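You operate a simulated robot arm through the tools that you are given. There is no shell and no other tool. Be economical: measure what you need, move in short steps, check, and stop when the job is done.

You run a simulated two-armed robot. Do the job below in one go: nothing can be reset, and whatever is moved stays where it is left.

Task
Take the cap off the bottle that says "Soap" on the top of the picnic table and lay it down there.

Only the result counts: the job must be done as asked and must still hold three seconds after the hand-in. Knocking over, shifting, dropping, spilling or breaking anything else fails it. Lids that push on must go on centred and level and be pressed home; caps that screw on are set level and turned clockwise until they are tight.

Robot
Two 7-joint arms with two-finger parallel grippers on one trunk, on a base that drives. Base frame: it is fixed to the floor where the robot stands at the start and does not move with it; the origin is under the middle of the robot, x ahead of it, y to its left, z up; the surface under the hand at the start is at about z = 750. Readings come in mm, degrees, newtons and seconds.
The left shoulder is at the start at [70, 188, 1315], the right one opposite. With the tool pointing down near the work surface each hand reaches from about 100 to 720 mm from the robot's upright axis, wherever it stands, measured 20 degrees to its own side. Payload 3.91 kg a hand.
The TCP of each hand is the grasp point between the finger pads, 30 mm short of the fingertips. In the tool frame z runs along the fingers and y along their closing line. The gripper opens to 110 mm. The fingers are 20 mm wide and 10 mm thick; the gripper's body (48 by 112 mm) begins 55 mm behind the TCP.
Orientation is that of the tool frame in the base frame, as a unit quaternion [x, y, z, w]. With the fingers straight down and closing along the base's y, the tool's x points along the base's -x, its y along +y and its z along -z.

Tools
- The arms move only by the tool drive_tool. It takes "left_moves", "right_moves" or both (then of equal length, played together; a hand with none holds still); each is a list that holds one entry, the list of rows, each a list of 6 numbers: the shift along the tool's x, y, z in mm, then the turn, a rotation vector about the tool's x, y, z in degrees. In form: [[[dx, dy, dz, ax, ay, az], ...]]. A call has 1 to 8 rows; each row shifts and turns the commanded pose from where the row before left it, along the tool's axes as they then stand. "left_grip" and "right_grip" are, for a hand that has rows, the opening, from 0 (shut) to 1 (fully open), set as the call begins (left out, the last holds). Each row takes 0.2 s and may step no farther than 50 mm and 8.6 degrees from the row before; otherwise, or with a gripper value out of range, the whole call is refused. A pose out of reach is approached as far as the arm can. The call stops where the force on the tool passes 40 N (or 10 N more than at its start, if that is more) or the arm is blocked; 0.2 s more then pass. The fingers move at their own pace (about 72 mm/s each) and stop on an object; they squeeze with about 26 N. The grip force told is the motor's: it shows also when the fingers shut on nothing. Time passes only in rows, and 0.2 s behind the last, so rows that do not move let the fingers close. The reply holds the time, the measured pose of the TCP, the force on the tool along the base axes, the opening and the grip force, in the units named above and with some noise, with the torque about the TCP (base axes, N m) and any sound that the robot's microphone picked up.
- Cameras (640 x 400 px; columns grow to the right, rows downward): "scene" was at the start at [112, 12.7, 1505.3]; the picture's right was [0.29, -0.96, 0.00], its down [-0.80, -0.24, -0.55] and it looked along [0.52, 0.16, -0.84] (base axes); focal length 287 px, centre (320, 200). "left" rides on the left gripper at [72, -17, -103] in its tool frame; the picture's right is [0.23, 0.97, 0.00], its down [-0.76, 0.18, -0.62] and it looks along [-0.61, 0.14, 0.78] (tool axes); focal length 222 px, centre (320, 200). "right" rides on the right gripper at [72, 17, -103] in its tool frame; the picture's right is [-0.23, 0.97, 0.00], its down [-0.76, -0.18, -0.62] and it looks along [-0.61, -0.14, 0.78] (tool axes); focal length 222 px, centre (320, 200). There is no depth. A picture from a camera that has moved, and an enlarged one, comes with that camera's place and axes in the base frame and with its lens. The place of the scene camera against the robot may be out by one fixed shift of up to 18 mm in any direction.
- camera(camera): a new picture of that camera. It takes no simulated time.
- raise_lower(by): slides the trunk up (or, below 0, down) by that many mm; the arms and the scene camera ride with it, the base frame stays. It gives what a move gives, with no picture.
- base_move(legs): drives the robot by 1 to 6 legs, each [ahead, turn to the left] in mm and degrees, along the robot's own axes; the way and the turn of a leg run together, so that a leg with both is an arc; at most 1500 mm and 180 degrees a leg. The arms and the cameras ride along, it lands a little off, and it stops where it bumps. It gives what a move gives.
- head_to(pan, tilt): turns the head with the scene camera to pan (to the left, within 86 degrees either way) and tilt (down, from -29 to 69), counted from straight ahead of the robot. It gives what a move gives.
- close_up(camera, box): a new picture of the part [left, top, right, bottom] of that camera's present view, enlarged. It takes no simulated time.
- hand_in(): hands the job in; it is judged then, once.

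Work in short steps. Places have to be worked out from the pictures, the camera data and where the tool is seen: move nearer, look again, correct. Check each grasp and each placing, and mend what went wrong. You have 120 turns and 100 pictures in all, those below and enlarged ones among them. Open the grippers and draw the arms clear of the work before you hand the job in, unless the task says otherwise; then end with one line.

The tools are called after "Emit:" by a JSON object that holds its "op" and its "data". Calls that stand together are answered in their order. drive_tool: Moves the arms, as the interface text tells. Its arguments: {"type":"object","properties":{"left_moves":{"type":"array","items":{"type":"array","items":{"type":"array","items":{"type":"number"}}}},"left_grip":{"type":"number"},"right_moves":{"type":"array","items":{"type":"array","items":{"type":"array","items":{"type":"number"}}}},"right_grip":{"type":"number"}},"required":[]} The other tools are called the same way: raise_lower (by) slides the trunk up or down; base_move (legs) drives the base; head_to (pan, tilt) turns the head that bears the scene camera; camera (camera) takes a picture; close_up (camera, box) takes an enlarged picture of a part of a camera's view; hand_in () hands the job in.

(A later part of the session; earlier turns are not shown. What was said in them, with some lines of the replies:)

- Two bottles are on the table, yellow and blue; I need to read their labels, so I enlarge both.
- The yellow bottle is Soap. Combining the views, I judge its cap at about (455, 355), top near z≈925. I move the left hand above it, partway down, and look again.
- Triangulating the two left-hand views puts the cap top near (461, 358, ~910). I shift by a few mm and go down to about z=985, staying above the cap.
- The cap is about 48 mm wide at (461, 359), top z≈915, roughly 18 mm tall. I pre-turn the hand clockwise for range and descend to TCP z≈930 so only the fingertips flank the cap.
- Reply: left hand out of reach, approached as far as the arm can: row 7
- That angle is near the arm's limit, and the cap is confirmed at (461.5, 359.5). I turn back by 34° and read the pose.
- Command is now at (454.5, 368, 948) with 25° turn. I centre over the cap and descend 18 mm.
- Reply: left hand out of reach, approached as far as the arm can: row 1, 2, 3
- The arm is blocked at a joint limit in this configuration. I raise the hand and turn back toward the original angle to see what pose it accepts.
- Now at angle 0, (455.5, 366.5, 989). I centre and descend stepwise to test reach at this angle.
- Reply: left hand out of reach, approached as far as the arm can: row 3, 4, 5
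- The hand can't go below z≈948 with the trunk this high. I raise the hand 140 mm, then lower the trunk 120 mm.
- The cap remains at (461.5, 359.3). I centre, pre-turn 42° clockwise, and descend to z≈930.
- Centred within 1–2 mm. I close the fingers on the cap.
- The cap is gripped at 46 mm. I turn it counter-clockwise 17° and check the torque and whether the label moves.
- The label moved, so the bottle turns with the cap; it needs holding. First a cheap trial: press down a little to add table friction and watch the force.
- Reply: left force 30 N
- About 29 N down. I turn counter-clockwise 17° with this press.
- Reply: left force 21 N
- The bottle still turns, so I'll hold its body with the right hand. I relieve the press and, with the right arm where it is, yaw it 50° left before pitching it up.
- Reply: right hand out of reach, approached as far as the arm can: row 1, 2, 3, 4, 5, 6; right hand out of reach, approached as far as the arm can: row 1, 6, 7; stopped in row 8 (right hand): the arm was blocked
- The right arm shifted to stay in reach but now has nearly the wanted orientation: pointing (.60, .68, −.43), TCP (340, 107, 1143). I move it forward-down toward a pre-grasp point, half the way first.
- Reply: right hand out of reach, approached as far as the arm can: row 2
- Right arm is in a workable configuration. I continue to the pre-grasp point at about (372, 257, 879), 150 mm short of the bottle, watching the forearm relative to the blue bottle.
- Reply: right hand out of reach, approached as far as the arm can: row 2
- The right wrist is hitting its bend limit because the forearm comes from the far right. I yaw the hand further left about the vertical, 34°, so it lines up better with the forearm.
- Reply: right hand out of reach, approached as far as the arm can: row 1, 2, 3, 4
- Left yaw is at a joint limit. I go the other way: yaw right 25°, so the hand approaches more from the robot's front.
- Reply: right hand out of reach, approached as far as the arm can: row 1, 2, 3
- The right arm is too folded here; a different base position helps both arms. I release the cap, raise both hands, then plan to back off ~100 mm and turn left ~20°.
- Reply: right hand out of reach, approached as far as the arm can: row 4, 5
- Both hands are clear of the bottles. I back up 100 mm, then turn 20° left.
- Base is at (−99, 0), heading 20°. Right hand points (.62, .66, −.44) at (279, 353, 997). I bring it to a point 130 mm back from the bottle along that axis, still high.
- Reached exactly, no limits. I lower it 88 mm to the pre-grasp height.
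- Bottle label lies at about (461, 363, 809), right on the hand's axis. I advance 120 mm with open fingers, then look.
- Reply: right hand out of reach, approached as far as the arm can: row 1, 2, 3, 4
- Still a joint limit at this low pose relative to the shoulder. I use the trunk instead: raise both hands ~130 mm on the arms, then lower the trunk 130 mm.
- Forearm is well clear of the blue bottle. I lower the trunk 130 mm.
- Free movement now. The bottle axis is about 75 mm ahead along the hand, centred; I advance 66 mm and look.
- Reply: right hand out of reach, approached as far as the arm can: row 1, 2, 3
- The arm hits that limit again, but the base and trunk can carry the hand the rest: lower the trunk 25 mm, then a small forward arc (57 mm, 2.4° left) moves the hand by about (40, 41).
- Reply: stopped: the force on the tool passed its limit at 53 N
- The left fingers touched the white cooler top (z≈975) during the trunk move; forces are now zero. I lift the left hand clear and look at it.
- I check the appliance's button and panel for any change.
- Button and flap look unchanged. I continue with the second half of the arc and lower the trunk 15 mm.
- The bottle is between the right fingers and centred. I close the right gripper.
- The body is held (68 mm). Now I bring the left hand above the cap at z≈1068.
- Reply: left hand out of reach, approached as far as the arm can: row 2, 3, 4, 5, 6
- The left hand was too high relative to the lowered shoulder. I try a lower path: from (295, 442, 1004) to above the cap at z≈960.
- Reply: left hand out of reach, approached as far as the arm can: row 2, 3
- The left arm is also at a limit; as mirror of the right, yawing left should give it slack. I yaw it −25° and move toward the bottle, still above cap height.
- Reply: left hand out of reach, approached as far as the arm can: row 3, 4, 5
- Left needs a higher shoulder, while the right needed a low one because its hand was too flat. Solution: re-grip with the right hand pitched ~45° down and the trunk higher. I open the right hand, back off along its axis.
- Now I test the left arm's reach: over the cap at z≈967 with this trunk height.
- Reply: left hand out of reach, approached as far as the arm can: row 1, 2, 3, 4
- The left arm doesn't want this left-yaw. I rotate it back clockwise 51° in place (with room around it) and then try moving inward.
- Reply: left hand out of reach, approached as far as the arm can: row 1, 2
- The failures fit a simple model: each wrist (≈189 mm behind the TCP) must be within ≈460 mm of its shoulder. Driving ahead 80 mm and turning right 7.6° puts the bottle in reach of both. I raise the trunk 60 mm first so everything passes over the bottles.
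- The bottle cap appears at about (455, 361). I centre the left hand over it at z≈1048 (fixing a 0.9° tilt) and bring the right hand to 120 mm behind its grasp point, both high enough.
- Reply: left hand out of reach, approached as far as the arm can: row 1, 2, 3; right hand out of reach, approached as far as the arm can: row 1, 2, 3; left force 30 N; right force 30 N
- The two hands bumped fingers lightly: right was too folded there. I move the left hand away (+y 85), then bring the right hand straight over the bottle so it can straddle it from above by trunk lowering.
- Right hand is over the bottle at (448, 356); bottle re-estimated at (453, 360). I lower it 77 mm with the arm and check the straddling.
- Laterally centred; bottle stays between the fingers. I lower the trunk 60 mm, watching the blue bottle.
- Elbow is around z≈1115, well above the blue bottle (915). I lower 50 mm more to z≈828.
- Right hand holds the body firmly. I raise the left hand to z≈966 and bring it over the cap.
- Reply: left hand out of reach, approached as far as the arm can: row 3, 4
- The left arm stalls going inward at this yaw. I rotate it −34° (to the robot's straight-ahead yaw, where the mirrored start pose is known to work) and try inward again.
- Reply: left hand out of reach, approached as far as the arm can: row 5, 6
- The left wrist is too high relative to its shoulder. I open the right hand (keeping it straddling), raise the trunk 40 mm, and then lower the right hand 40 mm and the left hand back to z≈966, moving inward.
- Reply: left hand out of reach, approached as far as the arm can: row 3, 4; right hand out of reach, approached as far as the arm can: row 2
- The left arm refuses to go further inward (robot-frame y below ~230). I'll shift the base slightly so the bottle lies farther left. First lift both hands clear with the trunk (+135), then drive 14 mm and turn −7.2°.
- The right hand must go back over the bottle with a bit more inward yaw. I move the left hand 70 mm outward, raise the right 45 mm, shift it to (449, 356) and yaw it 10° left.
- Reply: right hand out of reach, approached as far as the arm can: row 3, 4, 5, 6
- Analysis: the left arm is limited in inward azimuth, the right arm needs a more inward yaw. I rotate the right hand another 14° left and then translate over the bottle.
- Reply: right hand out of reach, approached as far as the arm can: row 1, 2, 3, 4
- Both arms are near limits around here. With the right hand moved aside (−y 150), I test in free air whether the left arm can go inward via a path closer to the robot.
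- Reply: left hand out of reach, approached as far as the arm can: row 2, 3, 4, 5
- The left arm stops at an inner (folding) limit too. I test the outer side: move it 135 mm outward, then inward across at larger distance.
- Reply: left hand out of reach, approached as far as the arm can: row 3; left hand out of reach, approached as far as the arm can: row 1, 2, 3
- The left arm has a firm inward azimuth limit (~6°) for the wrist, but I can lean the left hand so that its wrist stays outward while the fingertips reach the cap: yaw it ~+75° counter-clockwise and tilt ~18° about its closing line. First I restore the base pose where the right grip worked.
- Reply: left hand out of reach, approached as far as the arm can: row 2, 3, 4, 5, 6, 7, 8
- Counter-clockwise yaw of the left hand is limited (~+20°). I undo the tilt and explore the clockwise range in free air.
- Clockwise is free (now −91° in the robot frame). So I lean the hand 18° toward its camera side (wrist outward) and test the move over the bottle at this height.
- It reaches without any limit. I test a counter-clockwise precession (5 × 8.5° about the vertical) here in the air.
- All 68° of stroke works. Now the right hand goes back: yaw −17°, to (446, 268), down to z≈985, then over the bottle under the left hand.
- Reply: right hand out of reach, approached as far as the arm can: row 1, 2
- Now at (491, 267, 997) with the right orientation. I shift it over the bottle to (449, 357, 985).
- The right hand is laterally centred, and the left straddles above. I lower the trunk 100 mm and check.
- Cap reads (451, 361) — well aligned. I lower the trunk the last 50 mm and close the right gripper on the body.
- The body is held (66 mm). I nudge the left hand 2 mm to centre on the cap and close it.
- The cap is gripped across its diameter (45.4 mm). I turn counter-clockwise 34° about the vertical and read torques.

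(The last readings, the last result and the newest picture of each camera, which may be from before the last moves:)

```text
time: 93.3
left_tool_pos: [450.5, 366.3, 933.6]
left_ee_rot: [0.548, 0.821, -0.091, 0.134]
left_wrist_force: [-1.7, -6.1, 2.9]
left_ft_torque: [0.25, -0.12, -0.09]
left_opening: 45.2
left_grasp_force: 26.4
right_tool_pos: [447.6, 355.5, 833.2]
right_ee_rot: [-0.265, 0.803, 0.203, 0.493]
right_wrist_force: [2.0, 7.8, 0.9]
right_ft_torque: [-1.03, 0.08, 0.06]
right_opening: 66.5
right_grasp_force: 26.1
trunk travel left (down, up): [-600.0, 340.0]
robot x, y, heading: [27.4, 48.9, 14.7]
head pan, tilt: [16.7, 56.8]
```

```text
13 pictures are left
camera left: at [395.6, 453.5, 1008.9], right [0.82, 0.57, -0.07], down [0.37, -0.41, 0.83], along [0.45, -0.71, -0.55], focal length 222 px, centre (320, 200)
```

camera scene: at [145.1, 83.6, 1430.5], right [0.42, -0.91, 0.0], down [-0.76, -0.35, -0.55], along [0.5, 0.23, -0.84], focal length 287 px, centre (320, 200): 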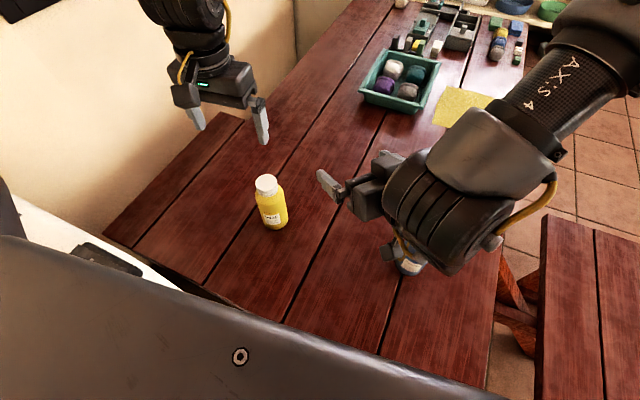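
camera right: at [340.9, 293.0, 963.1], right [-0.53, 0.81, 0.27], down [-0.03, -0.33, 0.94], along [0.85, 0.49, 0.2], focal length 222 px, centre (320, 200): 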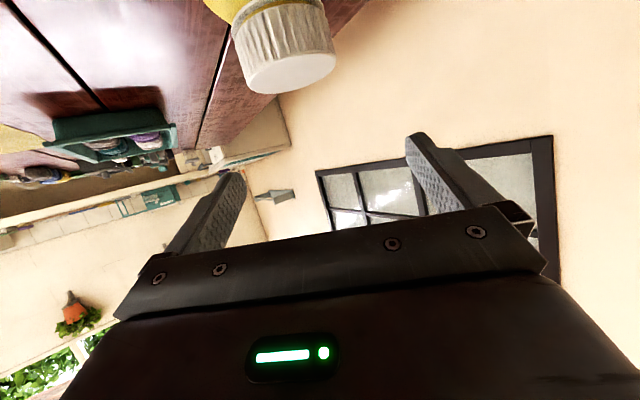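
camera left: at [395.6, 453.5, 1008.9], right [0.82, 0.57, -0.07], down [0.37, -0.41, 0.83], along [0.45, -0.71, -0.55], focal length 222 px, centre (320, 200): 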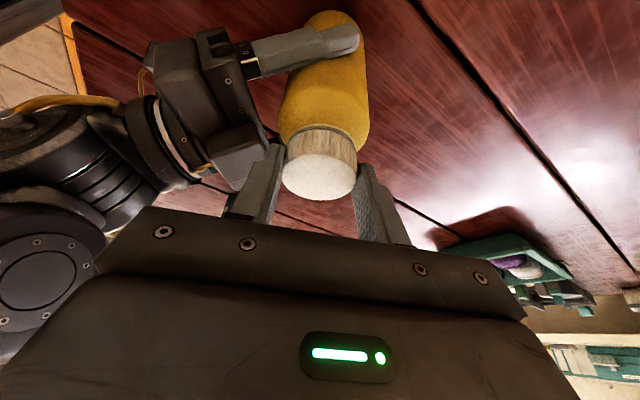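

Torque is small and the right hand holds the body; the cap is evidently turning. I finish the stroke (34° more).

Emit:
{"op": "drive_tool", "data": {"left_moves": [[[0, -1.0, 0, -2.63, 0, -8.08], [0, -1.0, 0, -2.63, 0, -8.08], [0, -1.0, 0, -2.63, 0, -8.08], [0, -1.0, 0, -2.63, 0, -8.08]]]}}

Emit:
{"op": "drive_tool", "data": {"left_moves": [[[0, 0, 0, 0, 0, 0], [0, 0, 0, 0, 0, 0]]], "left_grip": 0.75}}

Emit:
{"op": "drive_tool", "data": {"left_moves": [[[0, 1.0, 0, 2.63, 0, 8.08], [0, 1.0, 0, 2.63, 0, 8.08], [0, 1.0, 0, 2.63, 0, 8.08], [0, 1.0, 0, 2.63, 0, 8.08], [0, 1.0, 0, 2.63, 0, 8.08], [0, 1.0, 0, 2.63, 0, 8.08], [0, 1.0, 0, 2.63, 0, 8.08], [0, 1.0, 0, 2.63, 0, 8.08]]]}}

Emit:
{"op": "camera", "data": {"camera": "left"}}

```text
time: 94.3
left_tool_pos: [447.5, 363.3, 933.8]
left_ee_rot: [0.284, 0.945, -0.051, 0.153]
left_wrist_force: [-2.9, -7.8, 7.8]
left_ft_torque: [0.09, -0.2, -0.07]
left_opening: 45.7
left_grasp_force: 26.1
right_tool_pos: [448.6, 357.4, 832.7]
right_ee_rot: [-0.265, 0.803, 0.204, 0.494]
right_wrist_force: [5.6, 9.6, -0.1]
right_ft_torque: [-0.81, 0.02, 0.14]
right_opening: 66.3
right_grasp_force: 25.5
trunk travel left (down, up): [-600.0, 340.0]
robot x, y, heading: [19.2, 51.5, 14.9]
head pan, tilt: [16.7, 56.8]
```

```text
time: 94.9
left_tool_pos: [447.1, 364.3, 933.4]
left_ee_rot: [0.283, 0.945, -0.05, 0.153]
left_wrist_force: [3.8, 6.5, 3.2]
left_ft_torque: [0.03, -0.04, -0.03]
left_opening: 78.7
left_grasp_force: 0.1
right_tool_pos: [449.4, 357.5, 832.7]
right_ee_rot: [-0.265, 0.803, 0.203, 0.494]
right_wrist_force: [-2.0, -3.9, 1.4]
right_ft_torque: [0.64, -0.71, 0.11]
right_opening: 65.9
right_grasp_force: 26.3
trunk travel left (down, up): [-600.0, 340.0]
robot x, y, heading: [25.2, 48.9, 15.1]
head pan, tilt: [16.7, 56.8]
```

```text
time: 96.7
left_tool_pos: [453.7, 366.5, 933.1]
left_ee_rot: [0.765, 0.624, -0.124, 0.104]
left_wrist_force: [0.3, 0.9, -0.8]
left_ft_torque: [0.01, -0.03, 0.01]
left_opening: 82.1
left_grasp_force: 0.0
right_tool_pos: [449.2, 356.2, 832.3]
right_ee_rot: [-0.266, 0.802, 0.205, 0.494]
right_wrist_force: [1.5, -0.4, 0.4]
right_ft_torque: [-0.04, -0.21, 0.04]
right_opening: 66.1
right_grasp_force: 25.8
trunk travel left (down, up): [-600.0, 340.0]
robot x, y, heading: [21.3, 49.6, 14.8]
head pan, tilt: [16.7, 56.8]
```

```text
12 pictures are left
camera left: at [457.9, 469.9, 1008.5], right [1.0, 0.01, -0.07], down [0.07, -0.55, 0.83], along [-0.03, -0.84, -0.55], focal length 222 px, centre (320, 200)
```

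left: 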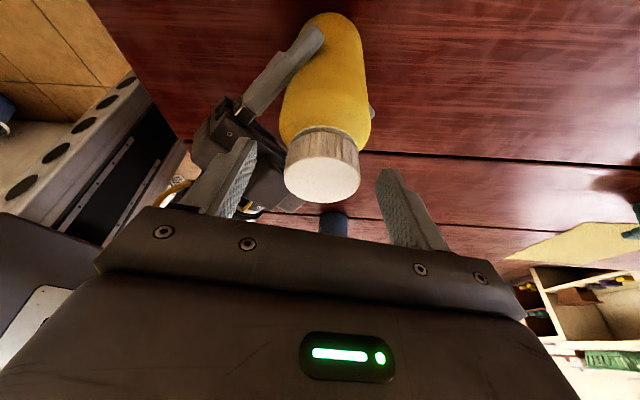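

Cycle works. I run a second stroke and return, chained.

Emit:
{"op": "drive_tool", "data": {"left_moves": [[[0, 0, 0, 0, 0, 0], [0, 0, 0, 0, 0, 0], [0, 0, 0, 0, 0, 0]]], "left_grip": 0}}

Emit:
{"op": "drive_tool", "data": {"left_moves": [[[0, -1.0, 0, -2.63, 0, -8.08], [0, -1.0, 0, -2.63, 0, -8.08], [0, -1.0, 0, -2.63, 0, -8.08], [0, -1.0, 0, -2.63, 0, -8.08], [0, -1.0, 0, -2.63, 0, -8.08], [0, -1.0, 0, -2.63, 0, -8.08], [0, -1.0, 0, -2.63, 0, -8.08], [0, -1.0, 0, -2.63, 0, -8.08]]]}}

Emit:
{"op": "drive_tool", "data": {"left_moves": [[[0, 0, 0, 0, 0, 0], [0, 0, 0, 0, 0, 0]]], "left_grip": 0.75}}

Emit:
{"op": "drive_tool", "data": {"left_moves": [[[0, 1.0, 0, 2.63, 0, 8.08], [0, 1.0, 0, 2.63, 0, 8.08], [0, 1.0, 0, 2.63, 0, 8.08], [0, 1.0, 0, 2.63, 0, 8.08], [0, 1.0, 0, 2.63, 0, 8.08], [0, 1.0, 0, 2.63, 0, 8.08], [0, 1.0, 0, 2.63, 0, 8.08], [0, 1.0, 0, 2.63, 0, 8.08]]]}}

Emit:
{"op": "drive_tool", "data": {"left_moves": [[[0, 0, 0, 0, 0, 0], [0, 0, 0, 0, 0, 0], [0, 0, 0, 0, 0, 0]]], "left_grip": 0}}

Emit:
{"op": "drive_tool", "data": {"left_moves": [[[0, -1.0, 0, -2.63, 0, -8.08], [0, -1.0, 0, -2.63, 0, -8.08], [0, -1.0, 0, -2.63, 0, -8.08], [0, -1.0, 0, -2.63, 0, -8.08], [0, -1.0, 0, -2.63, 0, -8.08], [0, -1.0, 0, -2.63, 0, -8.08], [0, -1.0, 0, -2.63, 0, -8.08], [0, -1.0, 0, -2.63, 0, -8.08]]]}}

Emit:
{"op": "close_up", "data": {"camera": "left", "box": [220, 100, 420, 225]}}

```text
time: 97.5
left_tool_pos: [454.8, 366.4, 933.7]
left_ee_rot: [0.765, 0.624, -0.124, 0.104]
left_wrist_force: [8.1, -0.2, -0.8]
left_ft_torque: [0.02, -0.14, 0.1]
left_opening: 45.8
left_grasp_force: 26.5
right_tool_pos: [447.8, 357.4, 833.1]
right_ee_rot: [-0.266, 0.803, 0.204, 0.493]
right_wrist_force: [-7.3, 0.2, 3.5]
right_ft_torque: [-0.2, -1.04, 0.02]
right_opening: 66.3
right_grasp_force: 26.1
trunk travel left (down, up): [-600.0, 340.0]
robot x, y, heading: [18.1, 47.2, 15.1]
head pan, tilt: [16.7, 56.8]
```

```text
time: 99.3
left_tool_pos: [447.1, 364.3, 934.2]
left_ee_rot: [0.283, 0.945, -0.051, 0.154]
left_wrist_force: [4.8, -11.5, 4.2]
left_ft_torque: [-0.08, -0.31, -0.08]
left_opening: 45.6
left_grasp_force: 26.5
right_tool_pos: [449.2, 356.4, 832.7]
right_ee_rot: [-0.265, 0.803, 0.203, 0.494]
right_wrist_force: [-6.1, 11.7, 0.3]
right_ft_torque: [-0.99, -0.08, 0.09]
right_opening: 66.7
right_grasp_force: 25.6
trunk travel left (down, up): [-600.0, 340.0]
robot x, y, heading: [20.3, 53.4, 15.1]
head pan, tilt: [16.7, 56.8]
```

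```text
time: 99.9
left_tool_pos: [447.6, 364.6, 934.6]
left_ee_rot: [0.283, 0.946, -0.049, 0.153]
left_wrist_force: [2.6, 10.1, 5.4]
left_ft_torque: [0.04, 0.04, -0.15]
left_opening: 77.5
left_grasp_force: 0.1
right_tool_pos: [450.1, 356.6, 833.5]
right_ee_rot: [-0.265, 0.803, 0.203, 0.494]
right_wrist_force: [-0.2, -11.2, 0.6]
right_ft_torque: [0.7, -0.71, 0.18]
right_opening: 66.0
right_grasp_force: 26.1
trunk travel left (down, up): [-600.0, 340.0]
robot x, y, heading: [22.0, 53.6, 14.7]
head pan, tilt: [16.7, 56.8]
```

```text
time: 101.7
left_tool_pos: [453.7, 369.1, 933.1]
left_ee_rot: [0.765, 0.623, -0.124, 0.104]
left_wrist_force: [0.9, -0.4, -0.1]
left_ft_torque: [0.01, 0.0, -0.01]
left_opening: 82.7
left_grasp_force: 0.0
right_tool_pos: [449.6, 356.5, 833.5]
right_ee_rot: [-0.265, 0.802, 0.204, 0.494]
right_wrist_force: [2.2, 0.1, 1.0]
right_ft_torque: [-0.09, -0.17, 0.03]
right_opening: 66.1
right_grasp_force: 25.9
trunk travel left (down, up): [-600.0, 340.0]
robot x, y, heading: [24.4, 49.7, 14.8]
head pan, tilt: [16.7, 56.8]
```

```text
time: 102.5
left_tool_pos: [454.7, 367.5, 933.3]
left_ee_rot: [0.765, 0.624, -0.123, 0.105]
left_wrist_force: [13.9, -2.1, -2.3]
left_ft_torque: [0.04, -0.39, 0.14]
left_opening: 45.3
left_grasp_force: 26.6
right_tool_pos: [447.7, 356.9, 832.3]
right_ee_rot: [-0.266, 0.803, 0.205, 0.493]
right_wrist_force: [-14.9, 1.9, 2.3]
right_ft_torque: [-0.32, -1.02, 0.01]
right_opening: 65.7
right_grasp_force: 26.4
trunk travel left (down, up): [-600.0, 340.0]
robot x, y, heading: [21.5, 53.1, 14.8]
head pan, tilt: [16.7, 56.8]
```

```text
time: 104.3
left_tool_pos: [447.0, 364.3, 934.1]
left_ee_rot: [0.284, 0.945, -0.051, 0.152]
left_wrist_force: [2.0, -15.4, 7.2]
left_ft_torque: [-0.45, -0.2, -0.1]
left_opening: 45.4
left_grasp_force: 25.9
right_tool_pos: [449.1, 357.8, 833.0]
right_ee_rot: [-0.266, 0.803, 0.204, 0.494]
right_wrist_force: [-2.8, 14.5, -6.1]
right_ft_torque: [-1.14, -0.14, 0.09]
right_opening: 66.6
right_grasp_force: 25.9
trunk travel left (down, up): [-600.0, 340.0]
robot x, y, heading: [19.4, 51.3, 14.7]
head pan, tilt: [16.7, 56.8]
```

```text
3.20 times, centred on (320, 162) of left
camera zoom: at [352.9, 408.0, 1009.1], right [0.36, 0.93, -0.08], down [0.54, -0.13, 0.83], along [0.76, -0.34, -0.55], focal length 711 px, centre (320, 320)
```

zoom: 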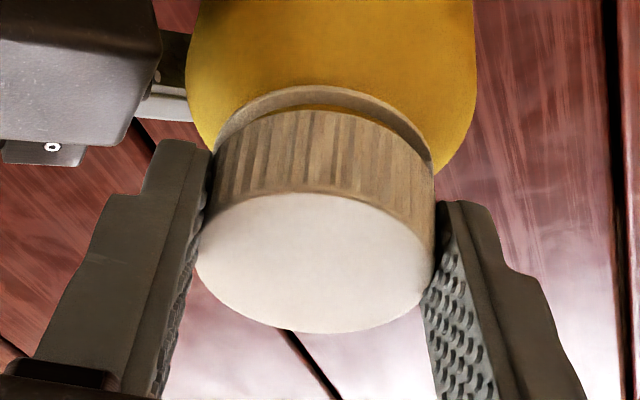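

The cap has visibly risen off its ring. I return with a small correction (better centring, 2 mm up) and do another stroke.

Emit:
{"op": "drive_tool", "data": {"left_moves": [[[0, 0, 0, 0, 0, 0], [0, 0, 0, 0, 0, 0]]], "left_grip": 0.75}}

Emit:
{"op": "drive_tool", "data": {"left_moves": [[[-0.62, 1.2, -1.9, 2.63, 0, 8.08], [0, 1.2, 0, 2.63, 0, 8.08], [0, 1.2, 0, 2.63, 0, 8.08], [0, 1.2, 0, 2.63, 0, 8.08], [0, 1.2, 0, 2.63, 0, 8.08], [0, 1.2, 0, 2.63, 0, 8.08], [0, 1.2, 0, 2.63, 0, 8.08], [0, 1.2, 0, 2.63, 0, 8.08]]]}}

Emit:
{"op": "drive_tool", "data": {"left_moves": [[[0, 0, 0, 0, 0, 0], [0, 0, 0, 0, 0, 0], [0, 0, 0, 0, 0, 0]]], "left_grip": 0}}

Emit:
{"op": "drive_tool", "data": {"left_moves": [[[0, -1.4, 0, -2.63, 0, -8.08], [0, -1.4, 0, -2.63, 0, -8.08], [0, -1.4, 0, -2.63, 0, -8.08], [0, -1.4, 0, -2.63, 0, -8.08], [0, -1.4, 0, -2.63, 0, -8.08], [0, -1.4, 0, -2.63, 0, -8.08], [0, -1.4, 0, -2.63, 0, -8.08], [0, -1.4, 0, -2.63, 0, -8.08]]]}}

Emit:
{"op": "close_up", "data": {"camera": "left", "box": [220, 100, 420, 225]}}

```text
time: 104.9
left_tool_pos: [446.0, 366.3, 935.0]
left_ee_rot: [0.283, 0.946, -0.047, 0.153]
left_wrist_force: [3.1, 11.5, 7.2]
left_ft_torque: [0.07, 0.02, -0.15]
left_opening: 76.9
left_grasp_force: 0.0
right_tool_pos: [448.9, 356.5, 832.2]
right_ee_rot: [-0.265, 0.803, 0.203, 0.495]
right_wrist_force: [0.5, -11.7, -0.5]
right_ft_torque: [0.81, -0.92, 0.22]
right_opening: 65.9
right_grasp_force: 26.0
trunk travel left (down, up): [-600.0, 340.0]
robot x, y, heading: [18.4, 51.7, 14.7]
head pan, tilt: [16.7, 56.8]
```

```text
time: 106.7
left_tool_pos: [454.1, 369.9, 937.0]
left_ee_rot: [0.765, 0.623, -0.123, 0.104]
left_wrist_force: [-0.3, -0.1, 0.1]
left_ft_torque: [0.0, 0.0, -0.01]
left_opening: 82.4
left_grasp_force: 0.1
right_tool_pos: [449.9, 356.5, 834.1]
right_ee_rot: [-0.265, 0.803, 0.203, 0.494]
right_wrist_force: [-0.9, 0.7, 3.7]
right_ft_torque: [0.08, -0.14, 0.01]
right_opening: 65.7
right_grasp_force: 26.9
trunk travel left (down, up): [-600.0, 340.0]
robot x, y, heading: [25.5, 51.5, 14.9]
head pan, tilt: [16.7, 56.8]
```

```text
time: 107.5
left_tool_pos: [454.1, 367.7, 936.9]
left_ee_rot: [0.765, 0.623, -0.123, 0.105]
left_wrist_force: [12.5, -4.1, -1.3]
left_ft_torque: [-0.04, -0.45, 0.15]
left_opening: 45.9
left_grasp_force: 25.9
right_tool_pos: [448.0, 357.1, 833.2]
right_ee_rot: [-0.265, 0.803, 0.203, 0.494]
right_wrist_force: [-13.2, 2.2, 4.5]
right_ft_torque: [-0.43, -1.15, 0.05]
right_opening: 66.2
right_grasp_force: 26.5
trunk travel left (down, up): [-600.0, 340.0]
robot x, y, heading: [22.9, 50.3, 14.9]
head pan, tilt: [16.7, 56.8]
```

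```text
time: 109.3
left_tool_pos: [445.1, 366.3, 935.0]
left_ee_rot: [0.283, 0.946, -0.051, 0.152]
left_wrist_force: [4.4, -12.2, 0.9]
left_ft_torque: [-0.34, -0.13, -0.21]
left_opening: 45.9
left_grasp_force: 26.1
right_tool_pos: [449.9, 358.1, 832.8]
right_ee_rot: [-0.264, 0.803, 0.203, 0.495]
right_wrist_force: [-4.4, 11.7, -0.4]
right_ft_torque: [-0.94, -0.35, 0.19]
right_opening: 66.1
right_grasp_force: 26.2
trunk travel left (down, up): [-600.0, 340.0]
robot x, y, heading: [21.4, 53.5, 14.8]
head pan, tilt: [16.7, 56.8]
```

```text
3.20 times, centred on (320, 162) of left
camera zoom: at [351.0, 409.4, 1010.6], right [0.36, 0.93, -0.08], down [0.54, -0.14, 0.83], along [0.76, -0.34, -0.55], focal length 711 px, centre (320, 320)
```

zoom: 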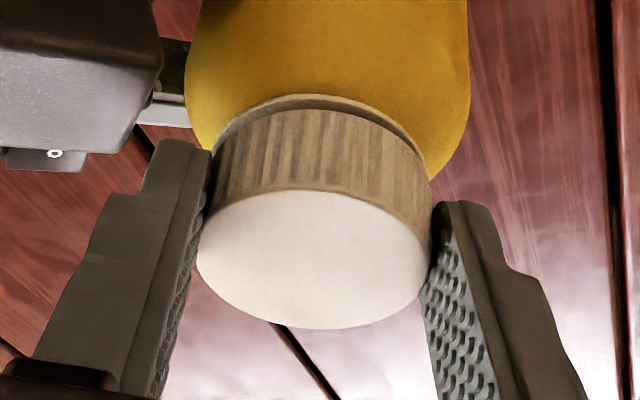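

About 270° turned so far. While gripped I try lifting ~4 mm to see whether the cap is still held.

Emit:
{"op": "drive_tool", "data": {"left_moves": [[[-0.62, 0, -1.9, 0, 0, 0], [-0.62, 0, -1.9, 0, 0, 0], [0, 0, 0, 0, 0, 0]]]}}

Emit:
{"op": "close_up", "data": {"camera": "left", "box": [220, 100, 420, 225]}}

```text
time: 110.1
left_tool_pos: [445.6, 366.7, 938.6]
left_ee_rot: [0.283, 0.946, -0.049, 0.152]
left_wrist_force: [3.1, -2.5, -3.7]
left_ft_torque: [-0.03, -0.05, 0.01]
left_opening: 45.5
left_grasp_force: 25.8
right_tool_pos: [449.7, 356.2, 831.5]
right_ee_rot: [-0.265, 0.803, 0.203, 0.494]
right_wrist_force: [-3.4, 3.1, 0.4]
right_ft_torque: [-0.3, -0.34, -0.01]
right_opening: 66.5
right_grasp_force: 26.6
trunk travel left (down, up): [-600.0, 340.0]
robot x, y, heading: [24.4, 49.8, 14.8]
head pan, tilt: [16.7, 56.8]
```

```text
3.20 times, centred on (320, 162) of left
camera zoom: at [350.8, 409.7, 1014.8], right [0.36, 0.93, -0.08], down [0.54, -0.14, 0.83], along [0.76, -0.34, -0.55], focal length 711 px, centre (320, 320)
```

zoom: 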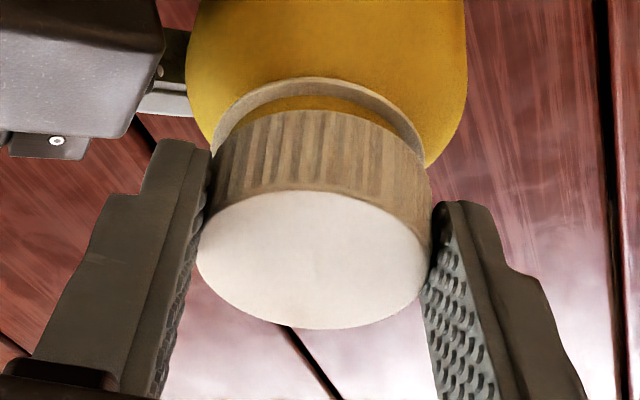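

The gap widened with hardly any force: the cap is free. I lift it further, 40 mm.

Emit:
{"op": "drive_tool", "data": {"left_moves": [[[-3.1, 0, -9.5, 0, 0, 0], [-3.1, 0, -9.5, 0, 0, 0], [-3.1, 0, -9.5, 0, 0, 0], [-3.1, 0, -9.5, 0, 0, 0], [0, 0, 0, 0, 0, 0]]]}}

Emit:
{"op": "camera", "data": {"camera": "left"}}

```text
time: 111.3
left_tool_pos: [444.6, 365.9, 980.6]
left_ee_rot: [0.284, 0.945, -0.05, 0.153]
left_wrist_force: [-1.1, -0.7, -0.3]
left_ft_torque: [0.04, 0.0, -0.03]
left_opening: 45.6
left_grasp_force: 26.0
right_tool_pos: [449.9, 357.7, 832.3]
right_ee_rot: [-0.266, 0.803, 0.204, 0.494]
right_wrist_force: [1.3, -0.6, -0.3]
right_ft_torque: [-0.11, -0.15, 0.01]
right_opening: 66.3
right_grasp_force: 26.0
trunk travel left (down, up): [-600.0, 340.0]
robot x, y, heading: [24.0, 51.5, 14.9]
head pan, tilt: [16.7, 56.8]
```

```text
8 pictures are left
camera left: at [351.5, 409.1, 1056.0], right [0.36, 0.93, -0.08], down [0.54, -0.14, 0.83], along [0.76, -0.34, -0.55], focal length 222 px, centre (320, 200)
```

left: 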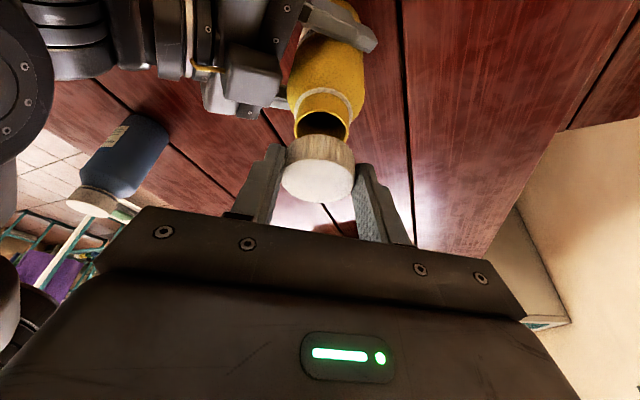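

The cap is off and held; the bottle stands open in the right hand. I carry the cap 124 mm toward +y over free table, keeping its tilt, then start down.

Emit:
{"op": "drive_tool", "data": {"left_moves": [[[25.5, 31.7, -8.8, 0, 0, 0], [25.5, 31.7, -8.8, 0, 0, 0], [25.5, 31.7, -8.8, 0, 0, 0], [0, 0, 0, 0, 0, 0]]]}}

Emit:
{"op": "drive_tool", "data": {"left_moves": [[[15.9, 0.4, 47.4, 0, 0, 0], [12.7, 0.3, 38, 0, 0, 0], [12.7, 0.3, 38, 0, 0, 0], [0, 0, 0, 0, 0, 0]]]}}

Emit:
{"op": "camera", "data": {"camera": "left"}}

```text
time: 112.3
left_tool_pos: [429.9, 491.0, 979.9]
left_ee_rot: [0.284, 0.945, -0.05, 0.153]
left_wrist_force: [0.2, -0.3, 0.0]
left_ft_torque: [0.02, 0.0, 0.03]
left_opening: 45.7
left_grasp_force: 25.7
right_tool_pos: [447.9, 356.8, 832.4]
right_ee_rot: [-0.265, 0.803, 0.204, 0.493]
right_wrist_force: [0.0, 1.1, -0.1]
right_ft_torque: [0.1, -0.01, 0.03]
right_opening: 66.2
right_grasp_force: 25.8
trunk travel left (down, up): [-600.0, 340.0]
robot x, y, heading: [24.2, 50.0, 14.9]
head pan, tilt: [16.7, 56.8]
```

```text
time: 113.3
left_tool_pos: [429.9, 492.5, 849.8]
left_ee_rot: [0.285, 0.945, -0.05, 0.152]
left_wrist_force: [0.6, 0.6, 0.2]
left_ft_torque: [-0.02, 0.0, 0.01]
left_opening: 45.5
left_grasp_force: 26.0
right_tool_pos: [448.8, 356.4, 832.6]
right_ee_rot: [-0.266, 0.802, 0.204, 0.494]
right_wrist_force: [2.2, 1.2, 2.6]
right_ft_torque: [0.03, -0.19, 0.02]
right_opening: 65.7
right_grasp_force: 26.3
trunk travel left (down, up): [-600.0, 340.0]
robot x, y, heading: [22.2, 52.6, 15.1]
head pan, tilt: [16.7, 56.8]
```

```text
7 pictures are left
camera left: at [336.2, 535.8, 925.4], right [0.36, 0.93, -0.08], down [0.54, -0.14, 0.83], along [0.76, -0.34, -0.55], focal length 222 px, centre (320, 200)
```

left: 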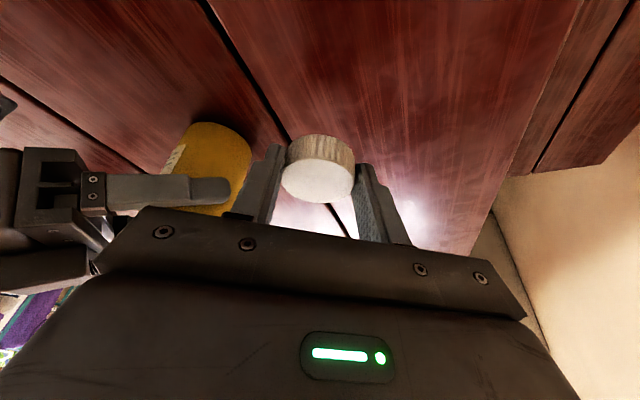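

Free table below. I lower to about z≈800, then creep.

Emit:
{"op": "drive_tool", "data": {"left_moves": [[[9.5, 0.2, 28.4, 0, 0, 0], [6.4, 0.2, 19, 0, 0, 0], [1.9, 0, 5.7, 0, 0, 0], [0, 0, 0, 0, 0, 0]]]}}

Emit:
{"op": "drive_tool", "data": {"left_moves": [[[0.6, 0, 1.9, 0, 0, 0], [0.6, 0, 1.9, 0, 0, 0], [0.6, 0, 1.9, 0, 0, 0], [0, 0, 0, 0, 0, 0]]]}}

```text
time: 114.3
left_tool_pos: [429.8, 490.3, 793.1]
left_ee_rot: [0.284, 0.945, -0.048, 0.154]
left_wrist_force: [0.1, -0.1, -0.3]
left_ft_torque: [-0.01, -0.02, -0.01]
left_opening: 45.7
left_grasp_force: 25.7
right_tool_pos: [448.0, 357.3, 833.3]
right_ee_rot: [-0.266, 0.802, 0.204, 0.494]
right_wrist_force: [-1.8, -3.0, 3.2]
right_ft_torque: [-0.24, -0.06, -0.04]
right_opening: 65.6
right_grasp_force: 26.1
trunk travel left (down, up): [-600.0, 340.0]
robot x, y, heading: [22.8, 49.9, 15.1]
head pan, tilt: [16.7, 56.8]
```

```text
time: 115.3
left_tool_pos: [429.9, 491.0, 789.2]
left_ee_rot: [0.284, 0.945, -0.049, 0.153]
left_wrist_force: [-0.2, -0.1, 0.0]
left_ft_torque: [-0.04, -0.04, -0.01]
left_opening: 45.8
left_grasp_force: 25.6
right_tool_pos: [448.1, 356.9, 833.2]
right_ee_rot: [-0.265, 0.803, 0.203, 0.494]
right_wrist_force: [0.1, -2.8, 2.8]
right_ft_torque: [-0.21, -0.11, -0.05]
right_opening: 65.9
right_grasp_force: 25.6
trunk travel left (down, up): [-600.0, 340.0]
robot x, y, heading: [23.3, 50.6, 14.8]
head pan, tilt: [16.7, 56.8]
```

No contact yet at z≈789; I creep 6 mm more in 1.5 mm steps.

Emit:
{"op": "drive_tool", "data": {"left_moves": [[[0.46, 0, 1.42, 0, 0, 0], [0.46, 0, 1.42, 0, 0, 0], [0, 0, 0, 0, 0, 0]]]}}

Emit:
{"op": "drive_tool", "data": {"left_moves": [[[0.46, 0, 1.42, 0, 0, 0], [0.46, 0, 1.42, 0, 0, 0], [0, 0, 0, 0, 0, 0]]]}}

```text
time: 116.1
left_tool_pos: [429.1, 490.8, 786.5]
left_ee_rot: [0.284, 0.945, -0.049, 0.154]
left_wrist_force: [0.7, 0.1, 0.6]
left_ft_torque: [0.0, -0.03, -0.01]
left_opening: 45.8
left_grasp_force: 25.9
right_tool_pos: [448.5, 357.1, 832.6]
right_ee_rot: [-0.266, 0.802, 0.204, 0.494]
right_wrist_force: [-1.2, -1.4, 3.1]
right_ft_torque: [-0.18, -0.07, -0.03]
right_opening: 66.1
right_grasp_force: 26.6
trunk travel left (down, up): [-600.0, 340.0]
robot x, y, heading: [24.6, 51.4, 14.9]
head pan, tilt: [16.7, 56.8]
```

```text
time: 116.9
left_tool_pos: [428.4, 491.3, 781.1]
left_ee_rot: [0.284, 0.945, -0.049, 0.154]
left_wrist_force: [-1.5, 0.0, 5.6]
left_ft_torque: [-0.1, -0.16, -0.03]
left_opening: 45.3
left_grasp_force: 26.1
right_tool_pos: [447.7, 354.8, 833.0]
right_ee_rot: [-0.266, 0.802, 0.205, 0.494]
right_wrist_force: [2.5, 0.1, 0.8]
right_ft_torque: [-0.03, -0.24, -0.02]
right_opening: 65.9
right_grasp_force: 26.2
trunk travel left (down, up): [-600.0, 340.0]
robot x, y, heading: [22.2, 51.0, 15.0]
head pan, tilt: [16.7, 56.8]
```

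Contact (5.6 N up). I check in a close-up whether it is the cap that touches the table.

Emit:
{"op": "close_up", "data": {"camera": "left", "box": [220, 100, 420, 225]}}

```text
3.20 times, centred on (320, 162) of left
camera zoom: at [335.3, 533.6, 857.9], right [0.36, 0.93, -0.08], down [0.54, -0.14, 0.83], along [0.76, -0.34, -0.55], focal length 711 px, centre (320, 320)
```

zoom: 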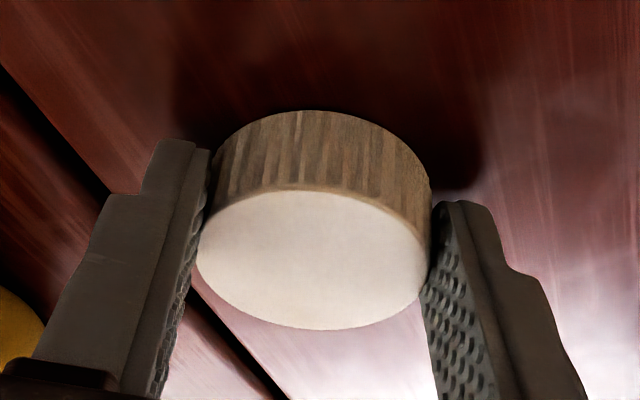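

The cap is down on the plank. I release it and retreat upward along vertical.

Emit:
{"op": "drive_tool", "data": {"left_moves": [[[0, 0, 0, 0, 0, 0], [0, 0, 0, 0, 0, 0], [0, 0, 0, 0, 0, 0]]], "left_grip": 0.8}}

Emit:
{"op": "drive_tool", "data": {"left_moves": [[[-6.4, 0, -19, 0, 0, 0], [-12.7, 0, -38, 0, 0, 0], [-12.7, 0, -38, 0, 0, 0], [-12.7, 0, -38, 0, 0, 0], [-12.7, 0, -38, 0, 0, 0], [0, 0, 0, 0, 0, 0]]]}}

Emit:
{"op": "camera", "data": {"camera": "left"}}

```text
time: 117.7
left_tool_pos: [428.2, 491.9, 781.7]
left_ee_rot: [0.284, 0.945, -0.049, 0.153]
left_wrist_force: [-0.6, 0.8, -0.4]
left_ft_torque: [-0.03, 0.02, 0.04]
left_opening: 87.9
left_grasp_force: 0.0
right_tool_pos: [449.0, 356.6, 832.4]
right_ee_rot: [-0.265, 0.802, 0.204, 0.494]
right_wrist_force: [0.0, -1.3, 3.3]
right_ft_torque: [-0.25, -0.07, -0.07]
right_opening: 66.0
right_grasp_force: 26.2
trunk travel left (down, up): [-600.0, 340.0]
robot x, y, heading: [24.6, 52.4, 14.6]
head pan, tilt: [16.7, 56.8]
```

```text
time: 119.1
left_tool_pos: [430.2, 493.4, 962.4]
left_ee_rot: [0.284, 0.945, -0.05, 0.153]
left_wrist_force: [-0.4, 0.2, 0.0]
left_ft_torque: [-0.04, -0.01, -0.01]
left_opening: 88.0
left_grasp_force: 0.1
right_tool_pos: [447.8, 356.3, 833.0]
right_ee_rot: [-0.265, 0.802, 0.204, 0.494]
right_wrist_force: [-1.1, -2.3, 4.0]
right_ft_torque: [-0.28, -0.04, -0.07]
right_opening: 66.2
right_grasp_force: 26.5
trunk travel left (down, up): [-600.0, 340.0]
robot x, y, heading: [27.8, 49.5, 14.9]
head pan, tilt: [16.7, 56.8]
```

```text
5 pictures are left
camera left: at [336.8, 536.1, 1038.2], right [0.36, 0.93, -0.08], down [0.54, -0.14, 0.83], along [0.76, -0.34, -0.55], focal length 222 px, centre (320, 200)
```

left: 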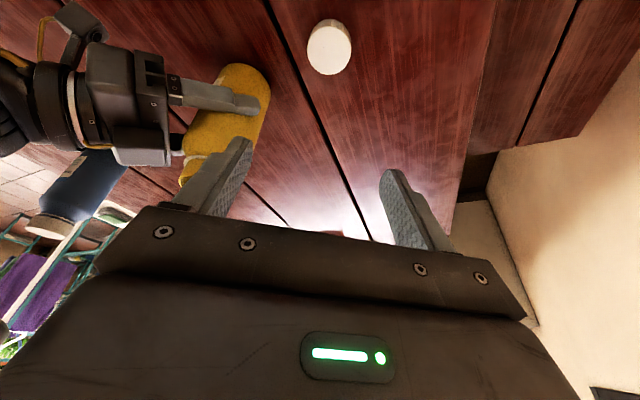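

The cap lies flat on the table. Now I open the right hand and raise the trunk so it leaves the bottle straight upward.

Emit:
{"op": "drive_tool", "data": {"right_moves": [[[0, 0, 0, 0, 0, 0], [0, 0, 0, 0, 0, 0], [0, 0, 0, 0, 0, 0]]], "right_grip": 1}}

Emit:
{"op": "raise_lower", "data": {"by": 160}}

Emit:
{"op": "camera", "data": {"camera": "left"}}

```text
time: 119.9
left_tool_pos: [431.7, 492.8, 962.1]
left_ee_rot: [0.285, 0.945, -0.05, 0.153]
left_wrist_force: [-0.6, -0.2, 0.4]
left_ft_torque: [0.02, -0.03, 0.0]
left_opening: 88.1
left_grasp_force: 0.0
right_tool_pos: [449.1, 356.4, 832.7]
right_ee_rot: [-0.266, 0.802, 0.204, 0.493]
right_wrist_force: [0.2, -0.1, -0.3]
right_ft_torque: [0.04, 0.03, -0.01]
right_opening: 110.1
right_grasp_force: 0.0
trunk travel left (down, up): [-600.0, 340.0]
robot x, y, heading: [22.3, 48.4, 14.9]
head pan, tilt: [16.7, 56.8]
```

```text
time: 121.8
left_tool_pos: [431.6, 493.3, 1121.5]
left_ee_rot: [0.284, 0.945, -0.05, 0.153]
left_wrist_force: [-0.2, 0.4, 0.8]
left_ft_torque: [-0.03, -0.02, -0.02]
left_opening: 88.1
left_grasp_force: 0.0
right_tool_pos: [449.6, 356.7, 993.2]
right_ee_rot: [-0.266, 0.803, 0.204, 0.493]
right_wrist_force: [1.7, 0.3, 0.4]
right_ft_torque: [0.0, 0.0, 0.02]
right_opening: 109.9
right_grasp_force: 0.0
trunk travel left (down, up): [-760.0, 180.0]
robot x, y, heading: [22.2, 53.1, 14.6]
head pan, tilt: [16.7, 56.8]
```

```text
4 pictures are left
camera left: at [337.4, 536.7, 1197.3], right [0.36, 0.93, -0.08], down [0.54, -0.14, 0.83], along [0.76, -0.34, -0.55], focal length 222 px, centre (320, 200)
```

left: 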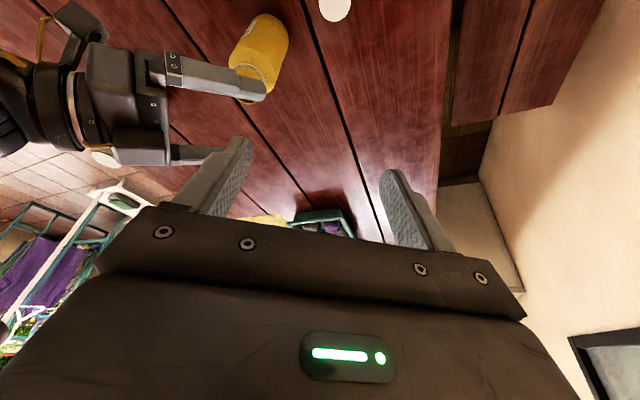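

The bottle stands and the hand is above it. I move the right hand aside, open the left fully, and take a final scene look.

Emit:
{"op": "drive_tool", "data": {"right_moves": [[[-2, -31.8, -9.9, 0, 0, 0], [-2, -31.8, -9.9, 0, 0, 0], [-2, -31.8, -9.9, 0, 0, 0], [0, 0, 0, 0, 0, 0]]], "left_moves": [[[0, 0, 0, 0, 0, 0], [0, 0, 0, 0, 0, 0], [0, 0, 0, 0, 0, 0], [0, 0, 0, 0, 0, 0]]], "left_grip": 1}}

Emit:
{"op": "camera", "data": {"camera": "scene"}}

```text
time: 122.8
left_tool_pos: [431.0, 494.0, 1122.0]
left_ee_rot: [0.284, 0.945, -0.051, 0.152]
left_wrist_force: [0.4, 0.7, -0.6]
left_ft_torque: [0.03, 0.02, -0.01]
left_opening: 110.1
left_grasp_force: 0.1
right_tool_pos: [491.1, 266.7, 1005.8]
right_ee_rot: [-0.266, 0.803, 0.204, 0.493]
right_wrist_force: [-0.3, -0.6, 1.1]
right_ft_torque: [0.01, -0.01, -0.01]
right_opening: 109.8
right_grasp_force: 0.0
trunk travel left (down, up): [-760.0, 180.0]
robot x, y, heading: [23.5, 47.4, 15.0]
head pan, tilt: [16.7, 56.8]
```

```text
3 pictures are left
camera scene: at [125.6, 93.5, 1440.5], right [0.52, -0.85, 0.0], down [-0.71, -0.44, -0.55], along [0.47, 0.29, -0.84], focal length 287 px, centre (320, 200)
```

scene: 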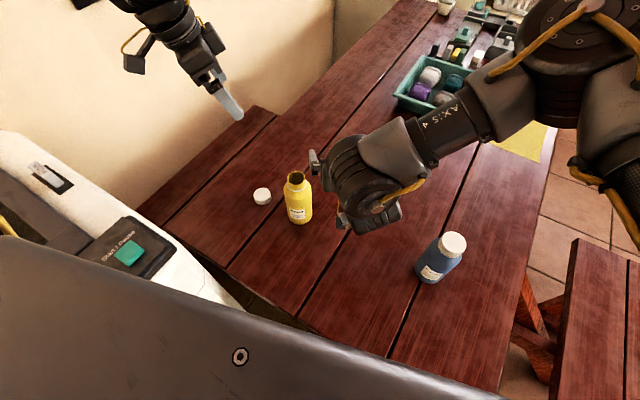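

The Soap bottle stands upright and open, its cap lies flat on the table beside it, the blue bottle is untouched, and both hands are open and clear. I hand in.

Emit:
{"op": "hand_in", "data": {}}

```text
The job is handed in.
```

I unscrewed the cap from the "Soap" bottle and laid it on the picnic table beside it; the bottle stands upright and open. On the way, the left fingers pressed once (53 N) on the white appliance beside the table; a close-up showed its button and flap unchanged.
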